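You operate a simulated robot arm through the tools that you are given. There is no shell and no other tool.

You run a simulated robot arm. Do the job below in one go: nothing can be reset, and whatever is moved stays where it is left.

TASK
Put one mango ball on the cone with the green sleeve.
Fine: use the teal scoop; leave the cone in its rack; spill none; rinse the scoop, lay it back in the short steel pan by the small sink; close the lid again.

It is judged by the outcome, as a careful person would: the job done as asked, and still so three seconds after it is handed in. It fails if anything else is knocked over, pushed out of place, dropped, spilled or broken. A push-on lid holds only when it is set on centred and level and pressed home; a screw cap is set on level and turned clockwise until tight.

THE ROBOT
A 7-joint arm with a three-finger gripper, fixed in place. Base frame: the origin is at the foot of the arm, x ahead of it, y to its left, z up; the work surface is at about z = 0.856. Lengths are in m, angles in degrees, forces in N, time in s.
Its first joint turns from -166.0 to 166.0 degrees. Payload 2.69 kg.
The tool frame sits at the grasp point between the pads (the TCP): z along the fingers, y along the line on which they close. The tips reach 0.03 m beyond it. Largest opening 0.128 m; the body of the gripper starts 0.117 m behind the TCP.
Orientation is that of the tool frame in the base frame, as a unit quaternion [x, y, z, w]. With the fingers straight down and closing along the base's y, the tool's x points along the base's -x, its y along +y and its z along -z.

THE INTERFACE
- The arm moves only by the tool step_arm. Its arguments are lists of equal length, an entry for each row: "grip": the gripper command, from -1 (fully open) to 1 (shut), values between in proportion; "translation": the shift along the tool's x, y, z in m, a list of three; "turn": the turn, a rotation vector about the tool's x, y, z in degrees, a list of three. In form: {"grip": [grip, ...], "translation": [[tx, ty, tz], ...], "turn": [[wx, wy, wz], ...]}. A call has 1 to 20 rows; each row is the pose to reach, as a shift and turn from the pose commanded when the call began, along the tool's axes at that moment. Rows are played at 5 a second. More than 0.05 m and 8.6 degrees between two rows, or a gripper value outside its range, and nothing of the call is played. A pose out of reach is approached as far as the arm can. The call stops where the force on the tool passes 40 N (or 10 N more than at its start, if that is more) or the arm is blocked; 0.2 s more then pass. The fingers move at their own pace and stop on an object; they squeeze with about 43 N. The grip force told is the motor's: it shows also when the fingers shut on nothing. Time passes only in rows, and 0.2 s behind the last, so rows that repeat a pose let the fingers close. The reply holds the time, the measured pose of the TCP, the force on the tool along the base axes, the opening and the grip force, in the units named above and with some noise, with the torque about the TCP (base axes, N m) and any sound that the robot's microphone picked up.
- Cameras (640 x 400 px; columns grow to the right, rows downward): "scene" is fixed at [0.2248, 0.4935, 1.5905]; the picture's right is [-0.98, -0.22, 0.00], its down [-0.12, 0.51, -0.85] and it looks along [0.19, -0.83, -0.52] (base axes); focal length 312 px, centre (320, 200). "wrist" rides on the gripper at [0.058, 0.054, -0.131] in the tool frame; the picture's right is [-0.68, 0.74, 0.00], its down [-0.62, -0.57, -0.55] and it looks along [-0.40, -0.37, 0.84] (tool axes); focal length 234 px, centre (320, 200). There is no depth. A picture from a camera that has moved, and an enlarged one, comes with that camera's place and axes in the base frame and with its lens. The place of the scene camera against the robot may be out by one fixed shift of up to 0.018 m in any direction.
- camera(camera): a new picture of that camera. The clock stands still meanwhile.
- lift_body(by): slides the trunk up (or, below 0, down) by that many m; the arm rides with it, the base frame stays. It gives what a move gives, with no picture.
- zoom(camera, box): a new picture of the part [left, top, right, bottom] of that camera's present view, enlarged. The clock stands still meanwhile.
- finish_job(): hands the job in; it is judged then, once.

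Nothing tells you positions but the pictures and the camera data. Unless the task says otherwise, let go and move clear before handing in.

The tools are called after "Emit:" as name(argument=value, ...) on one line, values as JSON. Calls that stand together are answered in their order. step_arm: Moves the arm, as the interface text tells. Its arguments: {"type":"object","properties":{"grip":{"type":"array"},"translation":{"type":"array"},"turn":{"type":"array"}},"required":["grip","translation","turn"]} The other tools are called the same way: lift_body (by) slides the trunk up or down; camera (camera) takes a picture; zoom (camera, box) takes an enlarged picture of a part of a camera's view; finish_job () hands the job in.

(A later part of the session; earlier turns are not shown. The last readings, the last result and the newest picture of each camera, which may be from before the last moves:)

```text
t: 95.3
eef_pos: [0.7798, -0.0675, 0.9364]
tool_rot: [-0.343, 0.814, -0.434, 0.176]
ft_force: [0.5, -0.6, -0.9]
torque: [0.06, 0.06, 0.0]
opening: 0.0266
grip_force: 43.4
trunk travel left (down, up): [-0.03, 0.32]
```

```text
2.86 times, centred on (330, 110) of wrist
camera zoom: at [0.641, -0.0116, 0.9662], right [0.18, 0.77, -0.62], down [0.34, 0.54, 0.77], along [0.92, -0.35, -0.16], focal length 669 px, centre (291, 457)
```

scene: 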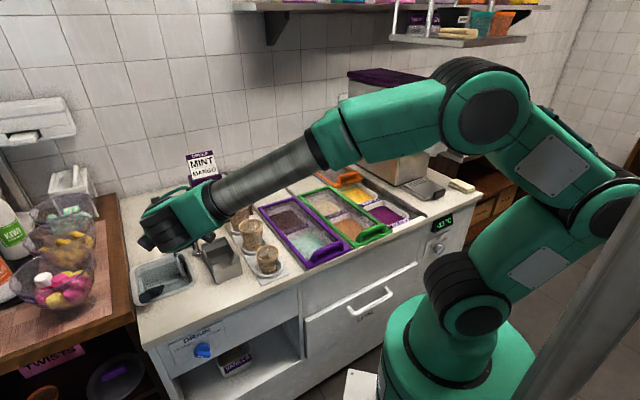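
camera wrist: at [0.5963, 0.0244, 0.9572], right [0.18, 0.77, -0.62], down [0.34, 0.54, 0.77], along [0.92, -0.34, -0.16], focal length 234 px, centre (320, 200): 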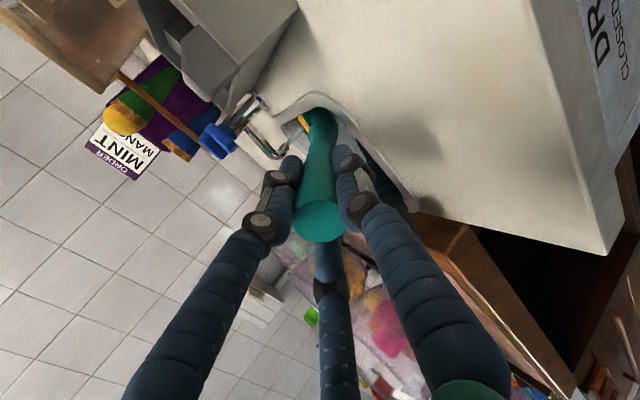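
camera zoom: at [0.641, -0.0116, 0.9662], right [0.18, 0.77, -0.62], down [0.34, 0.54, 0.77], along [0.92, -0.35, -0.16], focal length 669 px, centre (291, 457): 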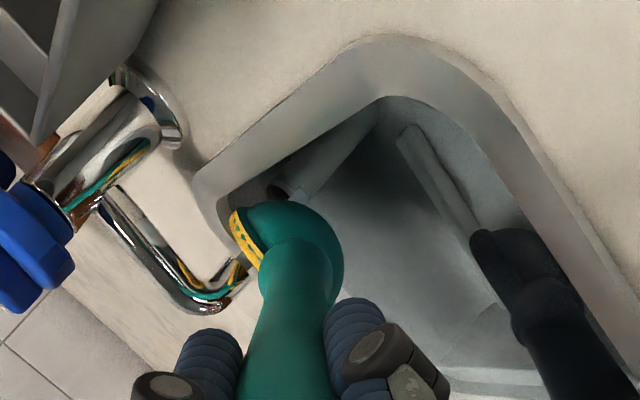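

The stream now ends in the bowl. I'll hold it there a few seconds with a slight swirl.

Emit:
step_arm(grip=[1, 1, 1, 1, 1, 1, 1, 1, 1, 1, 1, 1, 1, 1, 1], translation=[[0, 0, 0], [0, 0.001, -0.001], [0, 0.0015, -0.002], [0, 0.001, -0.001], [0, 0, 0], [0, 0, 0], [0, 0, 0], [0, 0, 0], [0, 0.001, -0.001], [0, 0.0015, -0.002], [0, 0.001, -0.001], [0, 0, 0], [0, 0, 0], [0, 0, 0], [0, 0, 0]], turn=[[0, 0, 0], [0, 0, 0], [0, 0, 0], [0, 0, 0], [0, 0, 0], [0, 0, 3], [0, 0, 6], [0, 0, 3], [0, 0, 0], [0, 0, 0], [0, 0, 0], [0, 0, -3], [0, 0, -6], [0, 0, -3], [0, 0, 0]])

Emit:
zoom(camera="wrist", box=[230, 40, 430, 180])

Emit:
zoom(camera="scene", box=[120, 200, 240, 310])

```text
t: 98.5
eef_pos: [0.7817, -0.0681, 0.9367]
tool_rot: [-0.343, 0.814, -0.435, 0.175]
ft_force: [0.0, 0.0, -1.3]
torque: [0.02, 0.04, -0.04]
opening: 0.0265
grip_force: 43.2
trunk travel left (down, up): [-0.03, 0.32]
```

```text
2.86 times, centred on (330, 110) of wrist
camera zoom: at [0.6416, -0.0122, 0.9667], right [0.18, 0.77, -0.62], down [0.34, 0.54, 0.77], along [0.92, -0.35, -0.16], focal length 669 px, centre (291, 457)
```

zoom: 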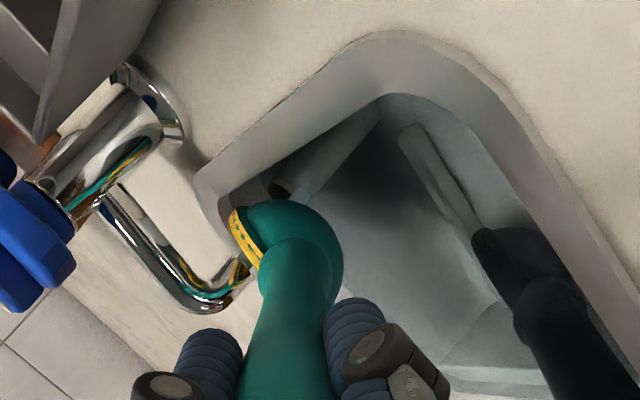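

```text
3.64 times, centred on (180, 255) of scene
camera zoom: at [0.2248, 0.4935, 1.5905], right [-0.98, -0.22, 0.0], down [-0.12, 0.51, -0.85], along [0.19, -0.83, -0.52], focal length 1133 px, centre (829, 0)
```

zoom: 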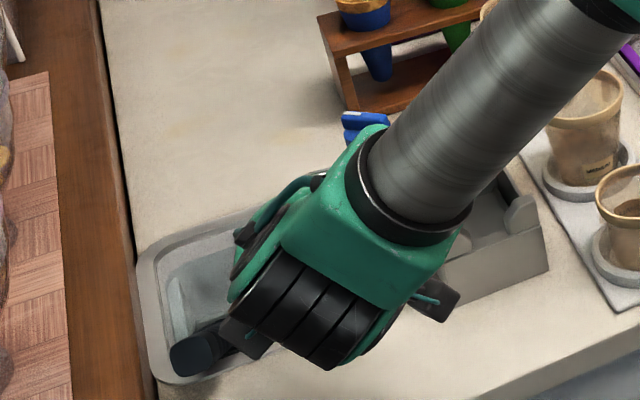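

The residue hasn't gone yet under the trickle alone. I'll dunk the bowl fully in the standing water, tilting steeper so the fingers clear the rim, and swish it.

Emit:
step_arm(grip=[1, 1, 1, 1, 1, 1, 1, 1, 1, 1], translation=[[-0.002, 0.005, -0.02], [-0.005, 0.011, -0.036], [-0.0074, 0.0176, -0.0459], [-0.0074, 0.0, -0.043], [-0.0074, -0.0175, -0.0395], [-0.0074, -0.0349, -0.036], [-0.0074, -0.017, -0.024], [-0.0074, 0.001, -0.0118], [-0.0074, 0.019, 0.0005], [-0.0074, 0.019, 0.0005]], turn=[[0, 0, 0], [0, 0, 0], [0, 0, 0], [-7, 0, 0], [-14, 0, 0], [-21, 0, 0], [-21, 0, 0], [-21, 0, 0], [-21, 0, 0], [-21, 0, 0]])

Emit:
camera(camera="wrist")

Emit:
zoom(camera="wrist", box=[230, 40, 430, 180])

Emit:
zoom(camera="scene", box=[120, 200, 240, 310])

```text
t: 100.7
eef_pos: [0.7784, -0.0577, 0.921]
tool_rot: [-0.37, 0.879, -0.28, 0.111]
ft_force: [-0.2, -0.4, -0.8]
torque: [0.02, 0.08, -0.01]
opening: 0.0267
grip_force: 42.8
trunk travel left (down, up): [-0.03, 0.32]
```

```text
taken
camera wrist: at [0.6538, -0.0142, 0.9985], right [0.04, 0.9, -0.43], down [0.54, 0.34, 0.77], along [0.84, -0.27, -0.48], focal length 234 px, centre (320, 200)
```

wrist: 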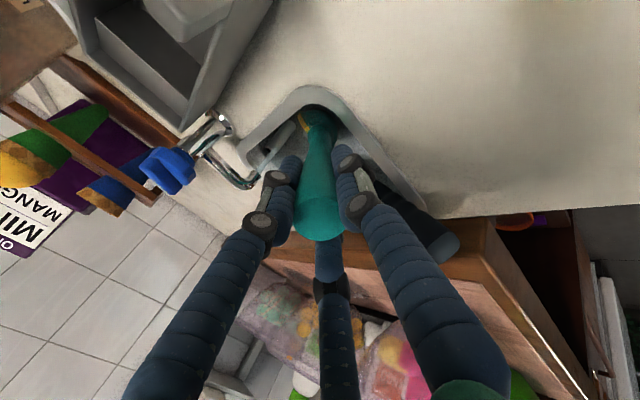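

```text
2.86 times, centred on (330, 110) of wrist
camera zoom: at [0.6538, -0.0142, 0.9985], right [0.04, 0.9, -0.43], down [0.54, 0.34, 0.77], along [0.84, -0.27, -0.48], focal length 669 px, centre (291, 457)
```

zoom: 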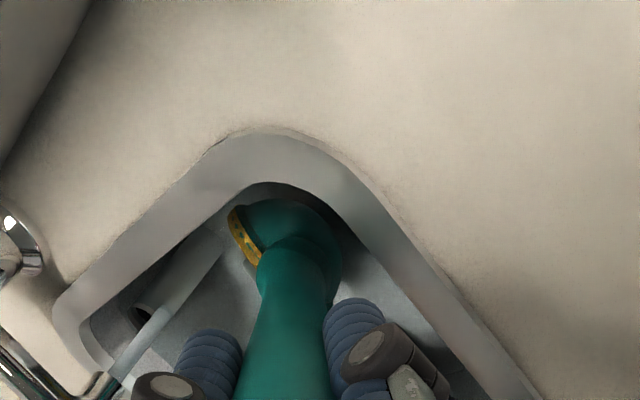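

```text
3.64 times, centred on (180, 255) of scene
camera zoom: at [0.2248, 0.4935, 1.5905], right [-0.98, -0.22, 0.0], down [-0.12, 0.51, -0.85], along [0.19, -0.83, -0.52], focal length 1133 px, centre (829, 0)
```

zoom: 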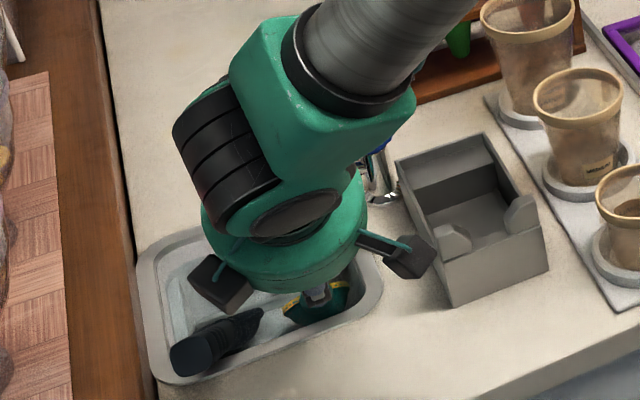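

No standing water effect is visible, and the stream seems to land on the standpipe. I'll bring the bowl back under the stream and hold it longer, since the tap is only partly open.

Emit:
step_arm(grip=[1, 1, 1, 1, 1, 1, 1, 1, 1, 1, 1, 1, 1, 1, 1, 1, 1, 1, 1, 1], translation=[[0, -0.0126, -0.018], [0, -0.0253, -0.036], [0, -0.0373, -0.0532], [0, -0.0198, -0.05], [0, -0.0022, -0.0469], [0, 0.0153, -0.0437], [0.003, 0.0008, -0.025], [0.0059, -0.0153, -0.0081], [0.0059, -0.0153, -0.0081], [0.0059, -0.0153, -0.0081], [0.0059, -0.0153, -0.0081], [0.0059, -0.0153, -0.0081], [0.0059, -0.0153, -0.0081], [0.0059, -0.0153, -0.0081], [0.0059, -0.0153, -0.0081], [0.0059, -0.0153, -0.0081], [0.0059, -0.0153, -0.0081], [0.0059, -0.0153, -0.0081], [0.0059, -0.0153, -0.0081], [0.0059, -0.0153, -0.0081]], turn=[[0, 0, 0], [0, 0, 0], [0, 0, 0], [7, 0, 0], [14, 0, 0], [21, 0, 0], [21, 0, 0], [21, 0, 0], [21, 0, 0], [21, 0, 0], [21, 0, 0], [21, 0, 0], [21, 0, 0], [21, 0, 0], [21, 0, 0], [21, 0, 0], [21, 0, 0], [21, 0, 0], [21, 0, 0], [21, 0, 0]])

Emit:
zoom(camera="wrist", box=[250, 70, 370, 150])

```text
t: 104.9
eef_pos: [0.7792, -0.0649, 0.935]
tool_rot: [-0.343, 0.813, -0.436, 0.176]
ft_force: [1.1, 0.3, -1.3]
torque: [0.07, 0.01, -0.01]
opening: 0.0268
grip_force: 43.1
trunk travel left (down, up): [-0.03, 0.32]
```

```text
5.00 times, centred on (310, 110) of wrist
camera zoom: at [0.6405, -0.0092, 0.9662], right [0.18, 0.77, -0.62], down [0.34, 0.54, 0.77], along [0.92, -0.35, -0.16], focal length 1171 px, centre (370, 650)
```

zoom: 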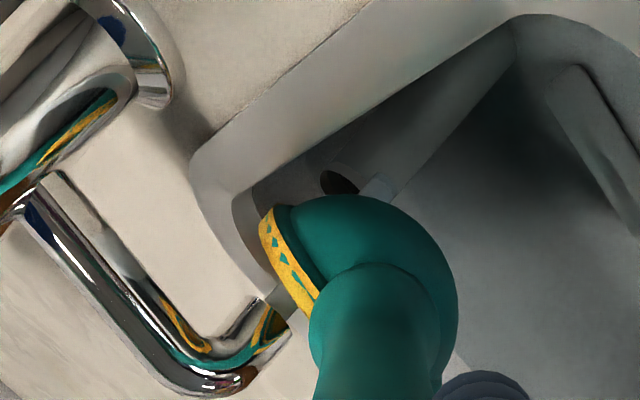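

The stream passes right at the bowl's far edge. I'll level the scoop a little and centre the bowl on the stream, then hold.

Emit:
step_arm(grip=[1, 1, 1, 1, 1, 1, 1, 1, 1, 1, 1, 1], translation=[[0.0015, 0.003, 0.002], [0.003, 0.0065, 0.005], [0.004, 0.009, 0.0075], [0.005, 0.0106, 0.0093], [0.005, 0.0106, 0.0093], [0.005, 0.0106, 0.0093], [0.005, 0.0106, 0.0093], [0.005, 0.0106, 0.0093], [0.005, 0.0106, 0.0093], [0.005, 0.0106, 0.0093], [0.005, 0.0106, 0.0093], [0.005, 0.0106, 0.0093]], turn=[[2, 0, 0], [4, 0, 0], [6, 0, 0], [8, 0, 0], [8, 0, 0], [8, 0, 0], [8, 0, 0], [8, 0, 0], [8, 0, 0], [8, 0, 0], [8, 0, 0], [8, 0, 0]])

Emit:
zoom(camera="wrist", box=[250, 70, 370, 150])

Emit:
camera(camera="scene")

```text
t: 107.5
eef_pos: [0.7761, -0.07, 0.9217]
tool_rot: [-0.33, 0.781, -0.491, 0.2]
ft_force: [-11.3, 11.8, -2.5]
torque: [0.82, 0.67, 0.08]
opening: 0.0268
grip_force: 43.3
trunk travel left (down, up): [-0.03, 0.32]
```

```text
5.00 times, centred on (310, 110) of wrist
camera zoom: at [0.6359, -0.0126, 0.9327], right [0.24, 0.7, -0.67], down [0.26, 0.62, 0.74], along [0.93, -0.35, -0.04], focal length 1171 px, centre (370, 650)
```

zoom: 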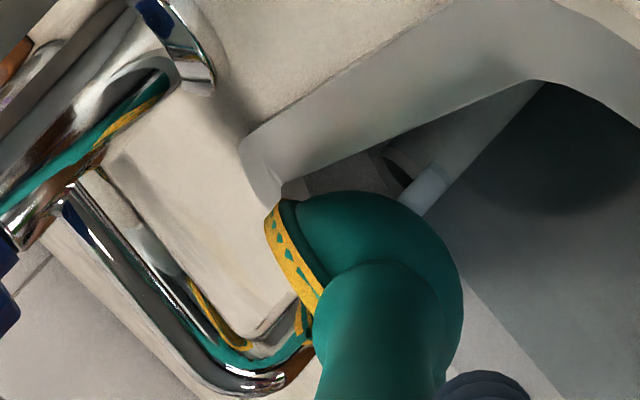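

```text
taken
```

scene: 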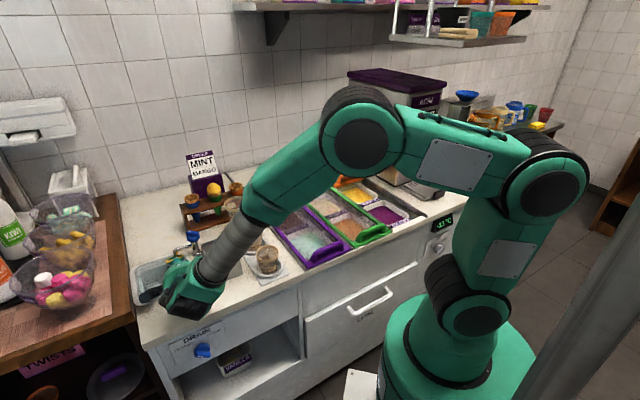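

Still contacting the spout and the residue remains. I'll retreat from the spout and do a proper dunk: bowl deep in the sink, swishing for a few seconds.

Emit:
step_arm(grip=[1, 1, 1, 1, 1, 1, 1, 1, 1, 1, 1, 1, 1, 1, 1, 1, 1, 1, 1, 1], translation=[[-0.003, 0.002, -0.018], [-0.008, 0.004, -0.039], [-0.012, 0.0061, -0.0582], [-0.012, -0.0117, -0.0536], [-0.012, -0.0295, -0.049], [-0.012, -0.0473, -0.0444], [-0.012, -0.0651, -0.0398], [-0.012, -0.041, -0.028], [-0.012, -0.017, -0.0164], [-0.012, 0.0068, -0.0047], [-0.012, 0.0068, -0.0047], [-0.006, 0.0068, -0.0047], [-0.012, 0.0068, -0.0047], [-0.016, 0.0068, -0.0047], [-0.012, 0.0068, -0.0047], [-0.006, 0.0068, -0.0047], [-0.012, 0.0068, -0.0047], [-0.012, 0.0024, 0.0043], [-0.012, 0.0068, -0.0047], [-0.012, 0.0068, -0.0047]], turn=[[0, 0, 0], [0, 0, 0], [0, 0, 0], [-7.25, 0, 0], [-14.5, 0, 0], [-21.75, 0, 0], [-29, 0, 0], [-29, 0, 0], [-29, 0, 0], [-29, 0, 0], [-29, 0, 0], [-29, 0, 0], [-29, 0, 0], [-29, 0, 0], [-29, 0, 0], [-29, 0, 0], [-29, 0, 0], [-29, 0, 0], [-29, 0, 0], [-29, 0, 0]])

Emit:
zoom(camera="wrist", box=[250, 70, 370, 150])

Emit:
zoom(camera="scene", box=[140, 220, 230, 310])

```text
t: 111.7
eef_pos: [0.78, -0.0559, 0.9177]
tool_rot: [-0.369, 0.879, -0.28, 0.11]
ft_force: [0.0, 0.7, -1.5]
torque: [0.09, 0.03, -0.01]
opening: 0.0267
grip_force: 43.0
trunk travel left (down, up): [-0.03, 0.32]
```

```text
5.00 times, centred on (310, 110) of wrist
camera zoom: at [0.656, -0.0136, 0.996], right [0.04, 0.9, -0.43], down [0.54, 0.34, 0.77], along [0.84, -0.27, -0.48], focal length 1171 px, centre (370, 650)
```

zoom: 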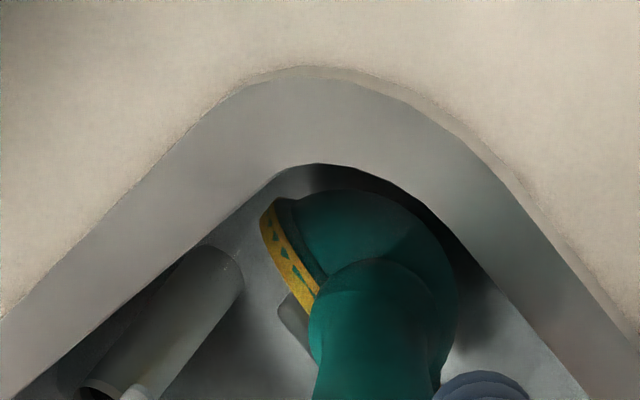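

```text
4.44 times, centred on (185, 265) of scene
camera zoom: at [0.2248, 0.4935, 1.5905], right [-0.98, -0.22, 0.0], down [-0.12, 0.51, -0.85], along [0.19, -0.83, -0.52], focal length 1385 px, centre (920, -89)
```

zoom: 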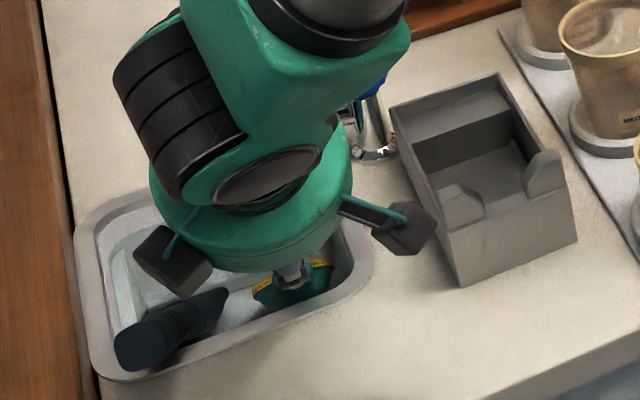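

The residue is still there. I'll lift the scoop clear and inspect both the bowl and the sink closely before trying again.

Emit:
step_arm(grip=[1, 1, 1, 1, 1, 1, 1, 1], translation=[[0, -0.0172, -0.0246], [0, -0.0402, -0.0573], [0, -0.0574, -0.0819], [0, -0.0746, -0.1065], [0.0, -0.0918, -0.131], [0.0, -0.109, -0.1556], [0, -0.12, -0.17], [0, -0.12, -0.17]], turn=[[0, 0, 0], [0, 0, 0], [0, 0, 0], [0, 0, 0], [0, 0, 0], [0, 0, 0], [0, 0, 0], [0, 0, 0]])

Emit:
camera(camera="wrist")

Emit:
zoom(camera="wrist", box=[230, 0, 430, 150])

Emit:
zoom(camera="scene", box=[125, 225, 215, 310])

```text
t: 113.5
eef_pos: [0.7814, -0.0563, 1.1251]
tool_rot: [-0.37, 0.879, -0.279, 0.11]
ft_force: [-0.7, 0.2, -1.1]
torque: [0.04, 0.04, 0.02]
opening: 0.0267
grip_force: 43.0
trunk travel left (down, up): [-0.03, 0.32]
```

```text
taken
camera wrist: at [0.6571, -0.0134, 1.2034], right [0.04, 0.9, -0.43], down [0.54, 0.34, 0.77], along [0.84, -0.27, -0.48], focal length 234 px, centre (320, 200)
```

wrist: 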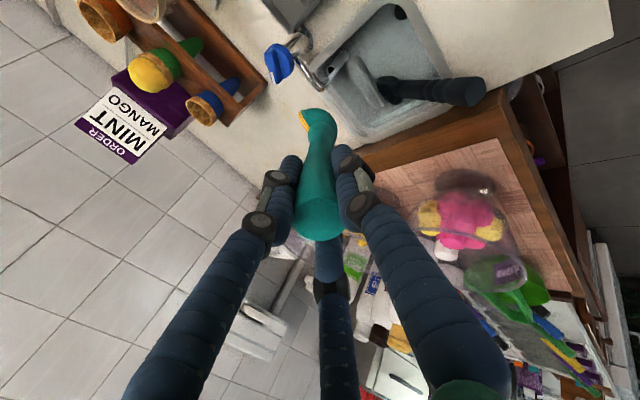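

```text
2.67 times, centred on (330, 75) of wrist
camera zoom: at [0.6571, -0.0134, 1.2034], right [0.04, 0.9, -0.43], down [0.54, 0.34, 0.77], along [0.84, -0.27, -0.48], focal length 624 px, centre (293, 533)
```

zoom: 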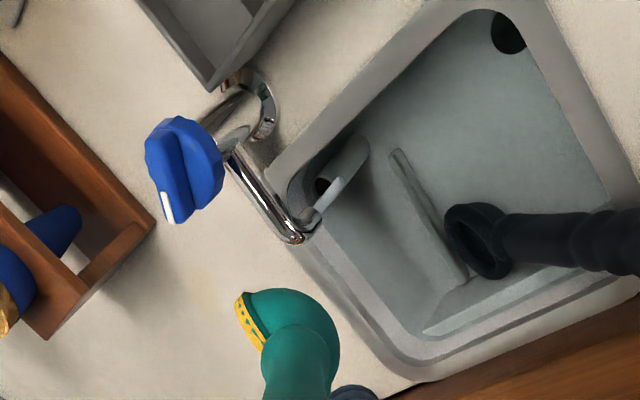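

```text
4.71 times, centred on (170, 268) of scene
camera zoom: at [0.2248, 0.4935, 1.5905], right [-0.98, -0.22, 0.0], down [-0.12, 0.51, -0.85], along [0.19, -0.83, -0.52], focal length 1467 px, centre (1026, -118)
```

zoom: 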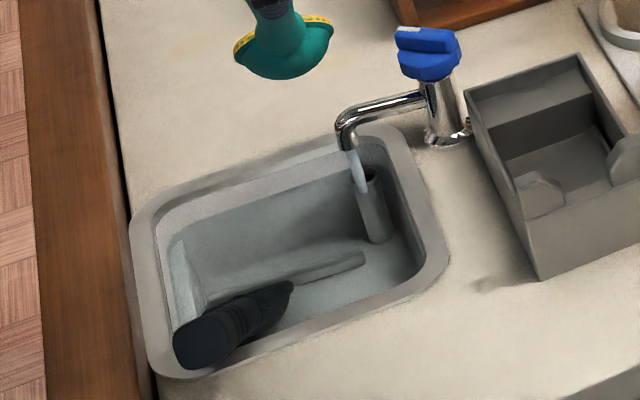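

The sink is dry and the stream lands on the standpipe top; the trickle isn't cleaning the bowl. I'll lay the scoop in its pan for a moment, open the tap further with a free hand, then rinse again. Moving above the pan at the original grasp attitude.

Emit:
step_arm(grip=[1, 1, 1, 1, 1, 1, 1], translation=[[0.02, 0.01, -0.004], [0.05, 0.025, -0.011], [0.08, 0.04, -0.018], [0.11, 0.056, -0.025], [0.13, 0.066, -0.029], [0.142, 0.072, -0.0321], [0.142, 0.072, -0.0321]], turn=[[4, 0, 0], [9.5, 0, 0], [15, 0, 0], [20.5, 0, 0], [24, 0, 0], [26.5, 0, 0], [26.5, 0, 0]])

Emit:
camera(camera="scene")

Emit:
camera(camera="wrist")

```text
t: 115.1
eef_pos: [0.6268, -0.1022, 1.1128]
tool_rot: [-0.334, 0.791, -0.475, 0.192]
ft_force: [-1.1, -0.3, -1.1]
torque: [0.06, 0.08, 0.05]
opening: 0.0266
grip_force: 43.0
trunk travel left (down, up): [-0.03, 0.32]
```

```text
taken
```

scene: 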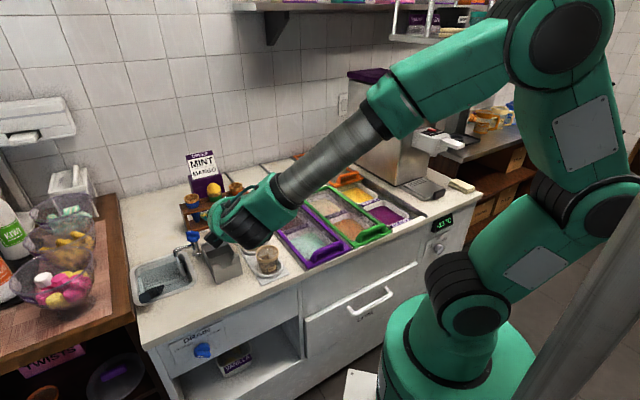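

```text
taken
camera wrist: at [0.4866, -0.0446, 1.1301], right [0.22, 0.72, -0.66], down [0.29, 0.59, 0.75], along [0.93, -0.35, -0.08], focal length 234 px, centre (320, 200)
```

wrist: 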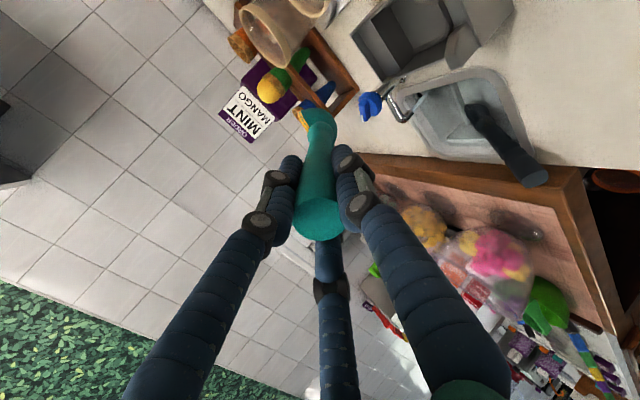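

Lowering the scoop back into the pan exactly where I picked it up.

Emit:
step_arm(grip=[1, 1, 1, 1, 1, 1, 1], translation=[[0, 0.0352, 0.019], [0, 0.0704, 0.038], [0, 0.1011, 0.0546], [0, 0.1231, 0.0664], [0, 0.1363, 0.0735], [0, 0.1434, 0.0774], [0, 0.1434, 0.0774]], turn=[[0, 0, 0.2], [0, 0, 0.4], [-0.1, -0.1, 0.6], [-0.17, -0.15, 0.86], [-0.17, -0.15, 0.86], [-0.17, -0.15, 0.86], [-0.17, -0.15, 0.86]])

Emit:
camera(camera="wrist")

Emit:
zoom(camera="scene", box=[160, 210, 290, 310])

```text
t: 116.7
eef_pos: [0.6261, -0.1025, 0.9488]
tool_rot: [-0.331, 0.794, -0.471, 0.198]
ft_force: [6.8, 5.1, -0.6]
torque: [0.21, -0.19, 0.43]
opening: 0.0268
grip_force: 43.0
trunk travel left (down, up): [-0.03, 0.32]
```

```text
taken
camera wrist: at [0.4858, -0.0451, 0.9659], right [0.23, 0.73, -0.64], down [0.28, 0.58, 0.76], along [0.93, -0.36, -0.07], focal length 234 px, centre (320, 200)
```

wrist: 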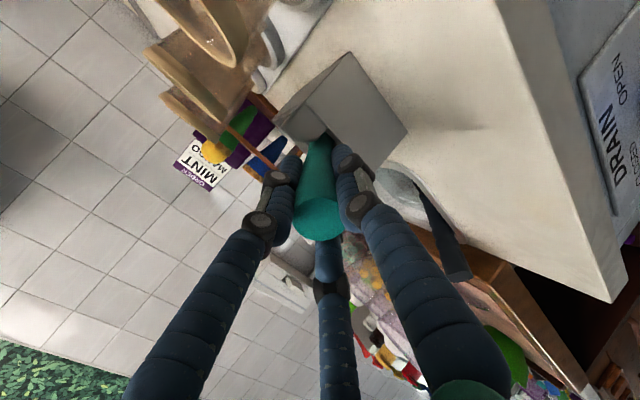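

```text
4.00 times, centred on (225, 260) of scene
camera zoom: at [0.2248, 0.4935, 1.5905], right [-0.98, -0.22, 0.0], down [-0.12, 0.51, -0.85], along [0.19, -0.83, -0.52], focal length 1247 px, centre (700, -40)
```

zoom: 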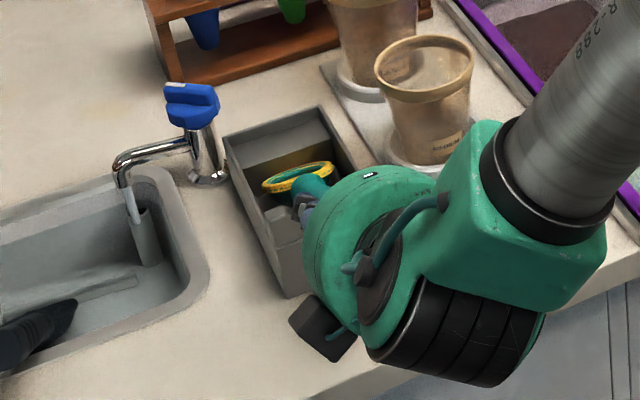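

The scoop is seated in its pan again. Releasing and backing off along the handle axis.

Emit:
step_arm(grip=[0.5, 0, -0.3, -0.3, -0.3, -0.3, -0.3, -0.3, -0.3], translation=[[0, 0, 0], [0, 0, 0], [0, 0, 0], [0, 0, -0.02], [0, 0, -0.045], [0, 0, -0.07], [0, 0, -0.09], [0, -0.03, -0.11], [0, -0.06, -0.13]], turn=[[0, 0, 0], [0, 0, 0], [0, 0, 0], [0, 0, 0], [0, 0, 0], [0, 0, 0], [0, 0, 0], [0, 0, 0], [0, 0, 0]])

Emit:
camera(camera="scene")

Emit:
zoom(camera="scene", box=[160, 210, 260, 300])

```text
t: 118.7
eef_pos: [0.5639, -0.045, 1.0656]
tool_rot: [-0.33, 0.793, -0.472, 0.198]
ft_force: [1.0, 0.5, 0.1]
torque: [-0.05, 0.0, -0.06]
opening: 0.0835
grip_force: 0.1
trunk travel left (down, up): [-0.03, 0.32]
```

```text
taken
```

scene: 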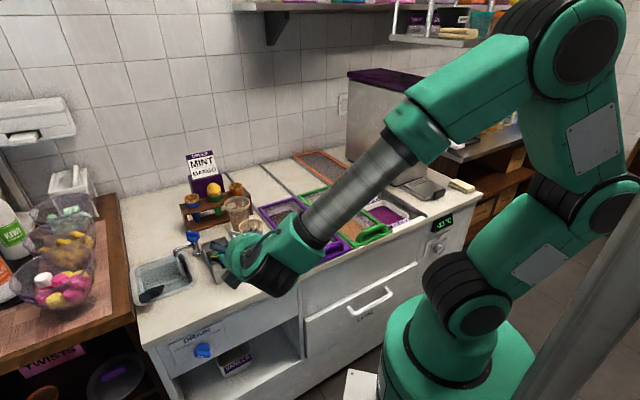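

```text
4.44 times, centred on (210, 255) of scene
camera zoom: at [0.2248, 0.4935, 1.5905], right [-0.98, -0.22, 0.0], down [-0.12, 0.51, -0.85], along [0.19, -0.83, -0.52], focal length 1385 px, centre (809, -44)
```

zoom: 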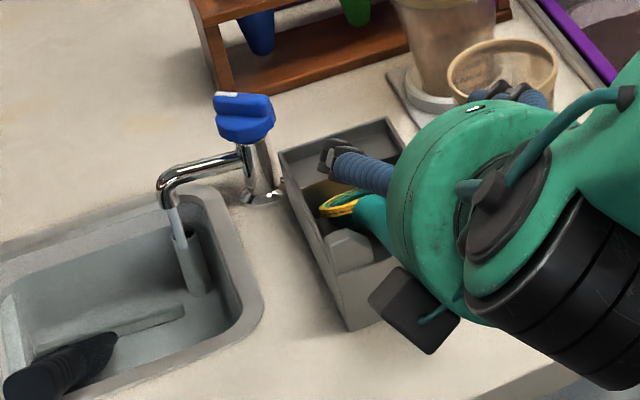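

The scoop rests in the pan. I'll rise and turn the tool to point down for the tap knob.

Emit:
step_arm(grip=[-0.3, -0.3, -0.3, -0.3, -0.3, -0.3, -0.3, -0.3, -0.3], translation=[[0, -0.02, -0.011], [0, -0.04, -0.022], [0, -0.06, -0.033], [0, -0.08, -0.043], [0, -0.095, -0.052], [0, -0.1055, -0.0572], [0, -0.1055, -0.0572], [0, -0.1055, -0.0572], [0, -0.1055, -0.0572]], turn=[[-7.7, 0, 0], [-15.4, 0, 0], [-23.1, 0, 0], [-30.8, 0, 0], [-38.5, 0, 0], [-46.2, 0, 0], [-53.9, 0, 0], [-61.5, 0, 0], [-61.5, 0, 0]])

Emit:
camera(camera="wrist")

```text
t: 120.7
eef_pos: [0.5665, -0.0434, 1.1835]
tool_rot: [-0.384, 0.923, 0.002, 0.0]
ft_force: [0.6, -1.0, -0.6]
torque: [0.01, 0.03, 0.0]
opening: 0.0831
grip_force: 0.0
trunk travel left (down, up): [-0.03, 0.32]
```

```text
taken
camera wrist: at [0.4877, -0.0481, 1.3159], right [-0.05, 1.0, 0.0], down [0.84, 0.04, 0.55], along [0.55, 0.03, -0.84], focal length 234 px, centre (320, 200)
```

wrist: 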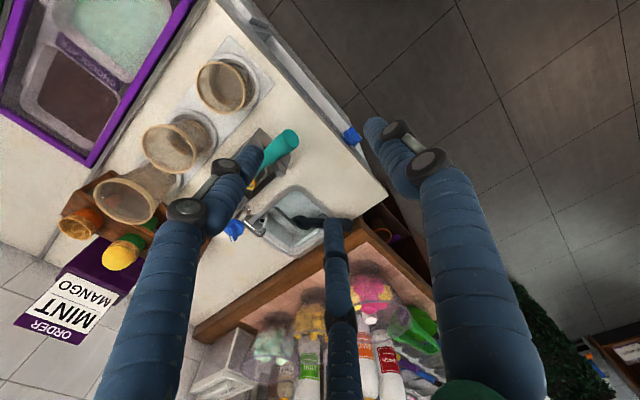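

Moving back above the tap knob with the fingers aligned across its bar.

Emit:
step_arm(grip=[-0.3, 0, 0.3, 0.3, 0.3, 0.3, 0.3, 0.3, 0.3, 0.3], translation=[[-0.005, -0.03, 0], [-0.013, -0.07, 0], [-0.02, -0.113, 0.0], [-0.028, -0.157, 0.01], [-0.036, -0.2, 0.025], [-0.043, -0.24, 0.045], [-0.05, -0.28, 0.07], [-0.0547, -0.3, 0.09], [-0.0547, -0.3052, 0.1035], [-0.0547, -0.3052, 0.1035]], turn=[[0, 0, 0], [0, 0, 5], [0, 0, 10], [0, 0, 16], [0, 0, 22], [0, 0, 28], [0, 0, 34], [0, 0, 38.2], [0, 0, 38.2], [0, 0, 38.2]])

Emit:
camera(camera="wrist")

Emit:
zoom(camera="wrist", box=[250, 60, 450, 200])

```text
t: 122.9
eef_pos: [0.8224, -0.2208, 1.0786]
tool_rot: [-0.06, 0.998, 0.001, -0.001]
ft_force: [0.2, -0.2, 0.5]
torque: [-0.01, 0.01, 0.02]
opening: 0.0447
grip_force: 0.1
trunk travel left (down, up): [-0.03, 0.32]
```

```text
taken
camera wrist: at [0.7586, -0.1744, 1.2106], right [0.58, 0.81, 0.0], down [0.68, -0.49, 0.55], along [0.45, -0.32, -0.84], focal length 234 px, centre (320, 200)
```

wrist: 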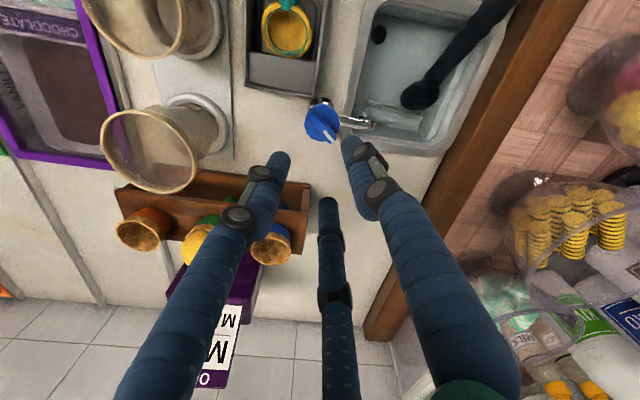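

```text
2.86 times, centred on (350, 130) of wrist
camera zoom: at [0.7586, -0.1744, 1.2106], right [0.58, 0.81, 0.0], down [0.68, -0.49, 0.55], along [0.45, -0.32, -0.84], focal length 669 px, centre (234, 400)
```

zoom: 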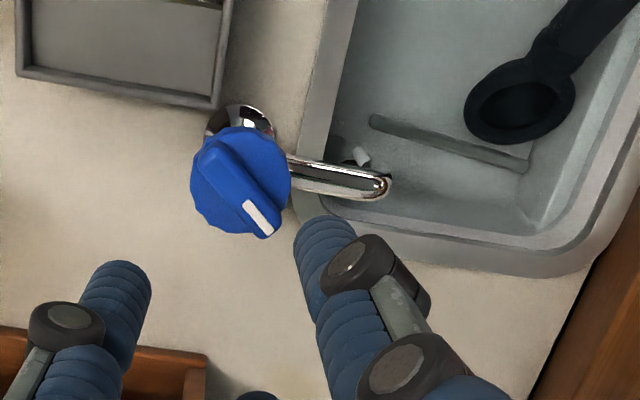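

The knob bar lies squarely between the fingers. Lowering and gripping it.

Emit:
step_arm(grip=[0.3, 0.3, 0.3, 0.3, 0.3, 0.5, 0.7, 1, 1], translation=[[0, 0.001, 0.03], [0, 0.002, 0.06], [0, 0.002, 0.085], [0, 0.002, 0.105], [0, 0.002, 0.115], [0, 0.002, 0.115], [0, 0.002, 0.115], [0, 0.002, 0.115], [0, 0.002, 0.115]], turn=[[0, 0, 0], [0, 0, 0], [0, 0, 0], [0, 0, 0], [0, 0, 0], [0, 0, 0], [0, 0, 0], [0, 0, 0], [0, 0, 0]])

Emit:
zoom(camera="wrist", box=[250, 100, 450, 240])

```text
t: 124.8
eef_pos: [0.8205, -0.2227, 0.9643]
tool_rot: [-0.06, 0.998, 0.0, 0.001]
ft_force: [3.8, -8.6, -5.7]
torque: [-0.38, 0.15, -0.03]
opening: 0.0219
grip_force: 45.5
trunk travel left (down, up): [-0.03, 0.32]
stopped in row 9: the force on the tool passed its limit at 40 N (the readings are from after the stop); the commanded pose is now the measured one
```

```text
2.86 times, centred on (350, 170) of wrist
camera zoom: at [0.7563, -0.1754, 1.0966], right [0.58, 0.81, 0.0], down [0.68, -0.49, 0.55], along [0.45, -0.32, -0.84], focal length 669 px, centre (234, 286)
```

zoom: 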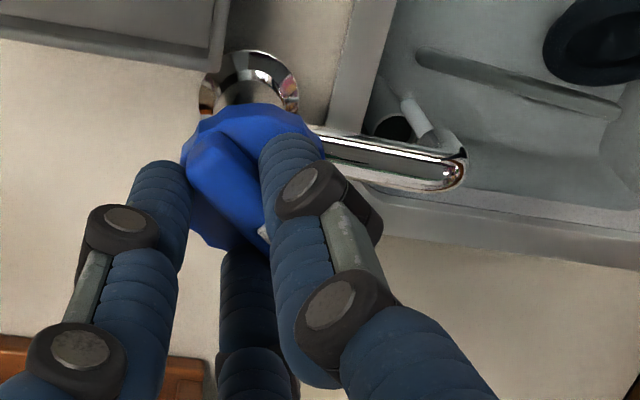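

Gripped. Opening the tap further clockwise.

Emit:
step_arm(grip=[1, 1, 1, 1, 1, 1], translation=[[0, 0, 0], [0, 0, 0], [0, 0, 0], [0, 0, 0], [0, 0, 0], [0, 0, 0]], turn=[[0, 0, 5], [0, 0, 10], [0, 0, 15], [0, 0, 20], [0, 0, 25], [0, 0, 30]])

Emit:
zoom(camera="wrist", box=[250, 100, 450, 240])

Emit:
zoom(camera="scene", box=[130, 220, 220, 310])

```text
t: 126.2
eef_pos: [0.8194, -0.2208, 0.9646]
tool_rot: [0.201, 0.98, 0.001, -0.001]
ft_force: [-25.1, -6.3, 0.9]
torque: [-0.23, 0.54, 0.02]
opening: 0.0218
grip_force: 44.7
trunk travel left (down, up): [-0.03, 0.32]
```

```text
2.86 times, centred on (350, 170) of wrist
camera zoom: at [0.7862, -0.1479, 1.0967], right [0.91, 0.41, 0.0], down [0.34, -0.76, 0.55], along [0.22, -0.5, -0.84], focal length 669 px, centre (234, 286)
```

zoom: 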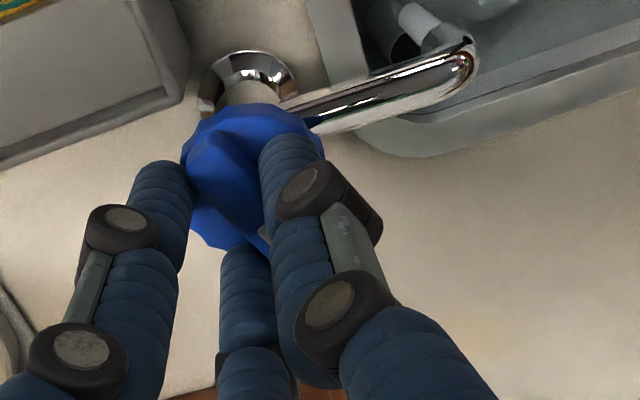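

```text
4.44 times, centred on (175, 265) of scene
camera zoom: at [0.2248, 0.4935, 1.5905], right [-0.98, -0.22, 0.0], down [-0.12, 0.51, -0.85], along [0.19, -0.83, -0.52], focal length 1385 px, centre (964, -89)
```

zoom: 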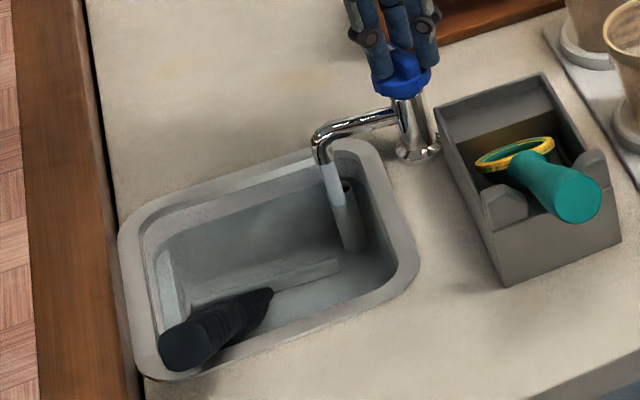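

The stream has grown visibly. A bit further.

Emit:
step_arm(grip=[1, 1, 1, 1, 1, 1], translation=[[0.002, -0.001, 0], [0.003, -0.001, 0], [0.003, -0.001, 0], [0.003, -0.001, 0], [0.003, -0.001, 0], [0.003, -0.001, 0]], turn=[[0, 0, 0], [0, 0, 5], [0, 0, 10], [0, 0, 15], [0, 0, 20], [0, 0, 25]])

Emit:
zoom(camera="scene", box=[130, 220, 220, 310])

```text
t: 127.6
eef_pos: [0.818, -0.2187, 0.9642]
tool_rot: [0.408, 0.913, -0.001, 0.0]
ft_force: [-0.1, 22.0, -9.0]
torque: [0.69, 0.06, 1.51]
opening: 0.0221
grip_force: 45.2
trunk travel left (down, up): [-0.03, 0.32]
```

```text
4.44 times, centred on (175, 265) of scene
camera zoom: at [0.2248, 0.4935, 1.5905], right [-0.98, -0.22, 0.0], down [-0.12, 0.51, -0.85], along [0.19, -0.83, -0.52], focal length 1385 px, centre (964, -89)
```

zoom: 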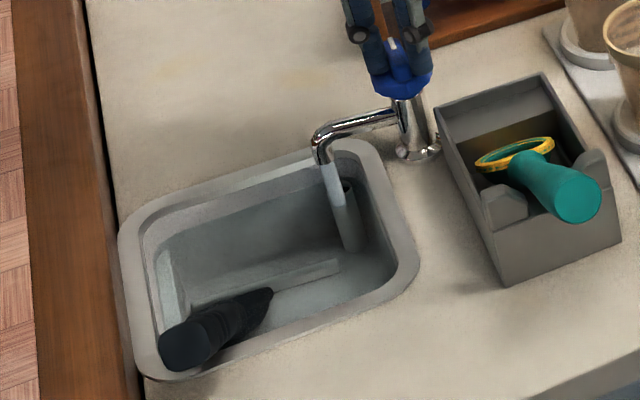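

The tap is now fully open, and I felt its stop. Releasing the knob and rising.

Emit:
step_arm(grip=[0.5, 0.3, 0.3, 0.3, 0.3, 0.3, 0.3, 0.3], translation=[[0, 0, 0], [0, 0, 0], [0, 0, 0], [0, 0, -0.02], [0, 0, -0.06], [0, 0, -0.1], [0, 0, -0.14], [0, 0, -0.18]], turn=[[0, 0, 0], [0, 0, 0], [0, 0, 0], [0, 0, 0], [0, 0, 0], [0, 0, 0], [0, 0, 0], [0, 0, 0]])

Emit:
zoom(camera="scene", box=[130, 220, 260, 310])

Emit:
camera(camera="wrist")

```text
t: 129.4
eef_pos: [0.8155, -0.2223, 1.1446]
tool_rot: [0.408, 0.913, 0.001, 0.0]
ft_force: [0.5, -0.2, -1.3]
torque: [-0.01, 0.05, 0.02]
opening: 0.0447
grip_force: 0.1
trunk travel left (down, up): [-0.03, 0.32]
```

```text
4.44 times, centred on (195, 265) of scene
camera zoom: at [0.2248, 0.4935, 1.5905], right [-0.98, -0.22, 0.0], down [-0.12, 0.51, -0.85], along [0.19, -0.83, -0.52], focal length 1385 px, centre (876, -89)
```

zoom: 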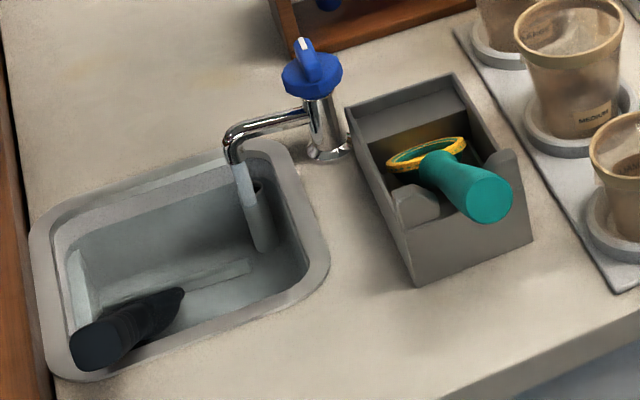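

```text
taken
camera wrist: at [0.8172, -0.142, 1.2768], right [1.0, -0.01, 0.0], down [-0.01, -0.84, 0.55], along [-0.01, -0.55, -0.84], focal length 234 px, centre (320, 200)
```

wrist: 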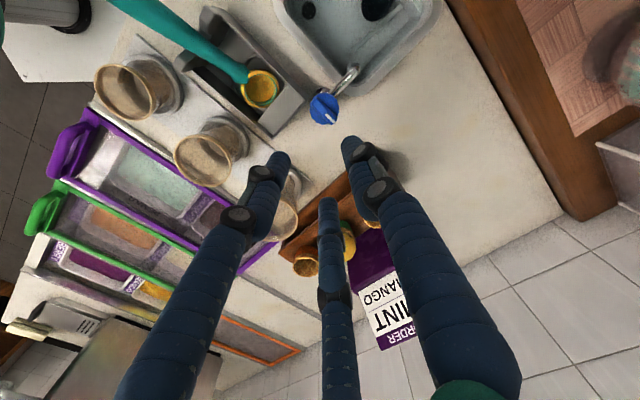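

Full flow now. I'll turn the tool back, return in front of the pan and pick the scoop up again.

Emit:
step_arm(grip=[0.3, 0.3, 0.3, 0.3, 0.3, 0.3, 0.3, 0.3, 0.3, 0.3, 0.3, 0.3], translation=[[0, 0, -0.01], [0, 0, -0.02], [0, 0, -0.03], [0, 0, -0.04], [0, 0, -0.04], [0, 0, -0.04], [0, 0, -0.04], [0, 0, -0.04], [0, 0, -0.04], [0, 0, -0.04], [0, 0, -0.04], [0, 0, -0.04]], turn=[[0, 0, -8.4], [0, 0, -16.8], [0, 0, -25.2], [0, 0, -33.6], [0, 0, -42], [0, 0, -50.4], [0, 0, -58.8], [0, 0, -67.2], [0, 0, -75.6], [0, 0, -84], [0, 0, -92.4], [0, 0, -93.1]])

Emit:
step_arm(grip=[0.3, 0.2, 0, -0.2, -0.3, -0.3, -0.3, -0.3, -0.3], translation=[[0.005, 0.03, 0], [0.013, 0.075, 0], [0.02, 0.12, 0], [0.027, 0.165, 0], [0.035, 0.21, 0], [0.042, 0.255, 0], [0.047, 0.29, 0], [0.049, 0.304, 0], [0.049, 0.304, 0]], turn=[[0, 0, 0], [0, 0, 0], [0, 0, 0], [0, 0, 0], [0, 0, 0], [0, 0, 0], [0, 0, 0], [0, 0, 0], [0, 0, 0]])

Emit:
camera(camera="wrist")

Emit:
zoom(camera="wrist", box=[200, 90, 380, 260])

```text
t: 132.0
eef_pos: [0.8159, -0.2205, 1.1835]
tool_rot: [-0.383, 0.924, 0.0, 0.0]
ft_force: [0.2, -0.9, -0.8]
torque: [0.01, -0.01, -0.01]
opening: 0.0453
grip_force: 0.0
trunk travel left (down, up): [-0.03, 0.32]
```

```text
t: 134.0
eef_pos: [0.5674, -0.039, 1.1839]
tool_rot: [-0.382, 0.924, 0.001, 0.002]
ft_force: [-0.7, -0.6, 0.5]
torque: [-0.04, -0.01, -0.03]
opening: 0.0832
grip_force: 0.1
trunk travel left (down, up): [-0.03, 0.32]
```

```text
taken
camera wrist: at [0.4884, -0.0425, 1.3161], right [-0.04, 1.0, 0.0], down [0.83, 0.04, 0.55], along [0.55, 0.02, -0.84], focal length 234 px, centre (320, 200)
```

wrist: 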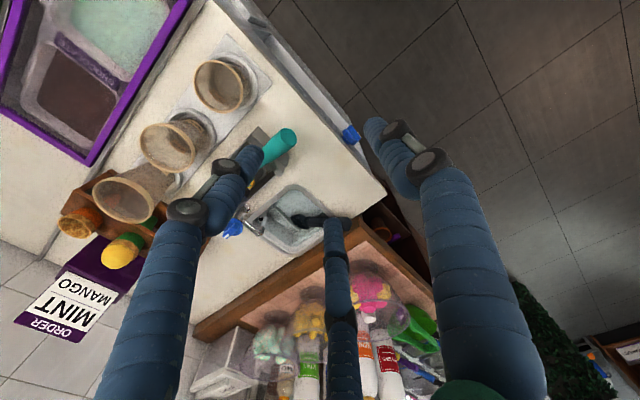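

```text
2.35 times, centred on (290, 175) of wrist
camera zoom: at [0.4884, -0.0425, 1.3161], right [-0.04, 1.0, 0.0], down [0.83, 0.04, 0.55], along [0.55, 0.02, -0.84], focal length 551 px, centre (391, 259)
```

zoom: 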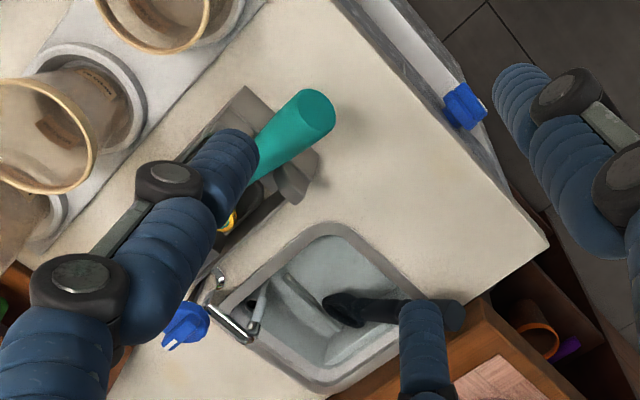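

Emit:
step_arm(grip=[-0.3, -0.3, -0.3, -0.3, -0.3, -0.3, -0.3, -0.3, -0.3], translation=[[0, 0, 0.015], [0, 0, 0.035], [0, 0.001, 0.06], [0, 0.001, 0.085], [0.001, 0.002, 0.11], [0.001, 0.002, 0.135], [0.0016, 0.0023, 0.16], [0.0016, 0.0023, 0.1865], [0.0016, 0.0023, 0.1865]], turn=[[7.7, 0, 0], [15.4, 0, 0], [23.1, 0, 0], [30.8, 0, 0], [38.5, 0, 0], [46.2, 0, 0], [53.9, 0, 0], [61.5, 0, 0], [61.5, 0, 0]])

Emit:
camera(camera="wrist")

Emit:
zoom(camera="wrist", box=[250, 80, 400, 200])

```text
t: 136.0
eef_pos: [0.5656, -0.039, 0.9976]
tool_rot: [-0.328, 0.794, -0.473, 0.197]
ft_force: [-0.2, 0.3, -0.4]
torque: [0.03, 0.0, -0.01]
opening: 0.0832
grip_force: 0.2
trunk travel left (down, up): [-0.03, 0.32]
```

```text
taken
camera wrist: at [0.4247, 0.0195, 1.0137], right [0.23, 0.73, -0.65], down [0.28, 0.59, 0.76], along [0.93, -0.36, -0.07], focal length 234 px, centre (320, 200)
```

wrist: 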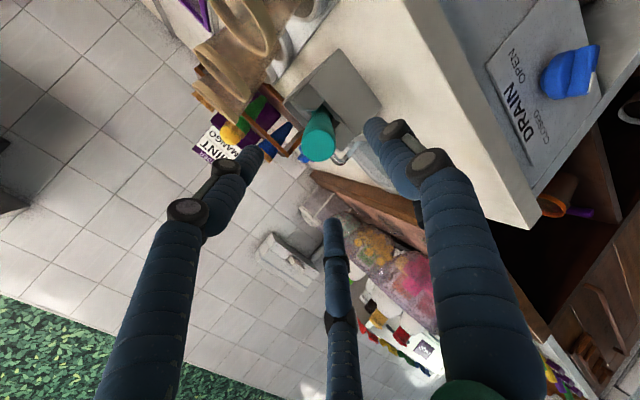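

```text
3.33 times, centred on (325, 140) of wrist
camera zoom: at [0.4247, 0.0195, 1.0137], right [0.23, 0.73, -0.65], down [0.28, 0.59, 0.76], along [0.93, -0.36, -0.07], focal length 781 px, centre (303, 400)
```

zoom: 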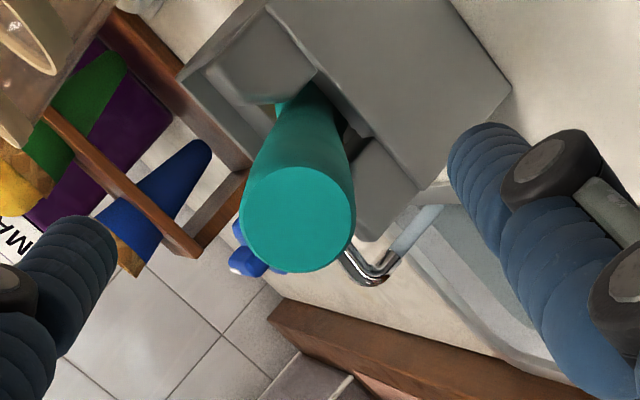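

Handle end is within 5 mm of the axis. Correcting, advancing and gripping.

Emit:
step_arm(grip=[-0.3, -0.3, -0.3, -0.3, -0.3, -0.3, -0.3, 0.1, 0.4, 0.7, 1, 1, 1], translation=[[0.002, 0.002, 0.01], [0.0045, 0.003, 0.025], [0.0045, 0.003, 0.045], [0.0045, 0.003, 0.065], [0.0045, 0.003, 0.085], [0.0045, 0.003, 0.101], [0.0045, 0.003, 0.101], [0.0045, 0.003, 0.101], [0.0045, 0.003, 0.101], [0.0045, 0.003, 0.101], [0.0045, 0.003, 0.101], [0.0045, 0.003, 0.101], [0.0045, 0.003, 0.101]], turn=[[0, 0, 0], [0, 0, 0], [0, 0, 0], [0, 0, 0], [0, 0, 0], [0, 0, 0], [0, 0, 0], [0, 0, 0], [0, 0, 0], [0, 0, 0], [0, 0, 0], [0, 0, 0], [0, 0, 0]])

Emit:
camera(camera="wrist")

Emit:
zoom(camera="scene", box=[160, 210, 290, 310])

```text
t: 138.8
eef_pos: [0.6238, -0.1041, 0.9482]
tool_rot: [-0.33, 0.793, -0.472, 0.198]
ft_force: [11.9, 13.1, 4.0]
torque: [0.34, -0.49, 0.71]
opening: 0.0277
grip_force: 43.1
trunk travel left (down, up): [-0.03, 0.32]
```

```text
taken
camera wrist: at [0.4836, -0.0463, 0.9645], right [0.23, 0.73, -0.65], down [0.28, 0.59, 0.76], along [0.93, -0.36, -0.07], focal length 234 px, centre (320, 200)
```

wrist: 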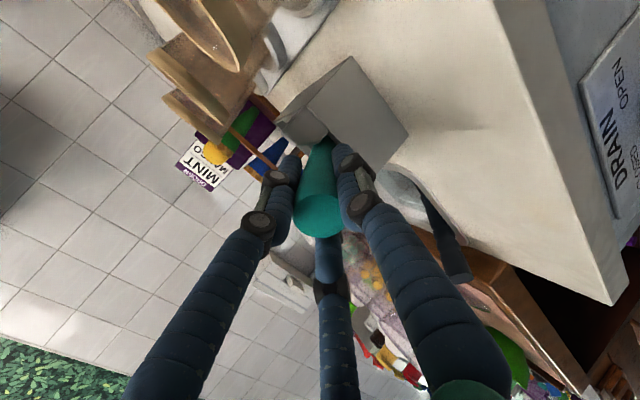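

```text
4.00 times, centred on (225, 260) of scene
camera zoom: at [0.2248, 0.4935, 1.5905], right [-0.98, -0.22, 0.0], down [-0.12, 0.51, -0.85], along [0.19, -0.83, -0.52], focal length 1247 px, centre (700, -40)
```

zoom: 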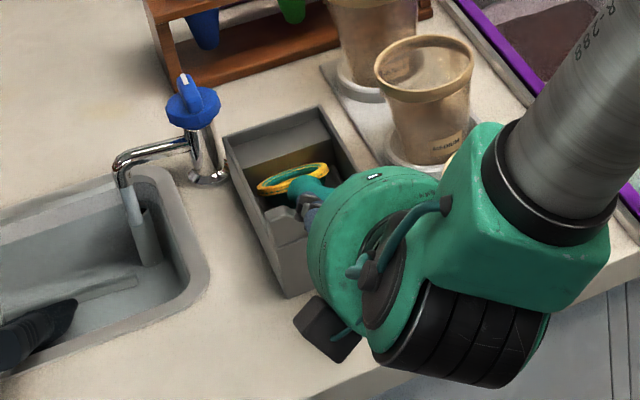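

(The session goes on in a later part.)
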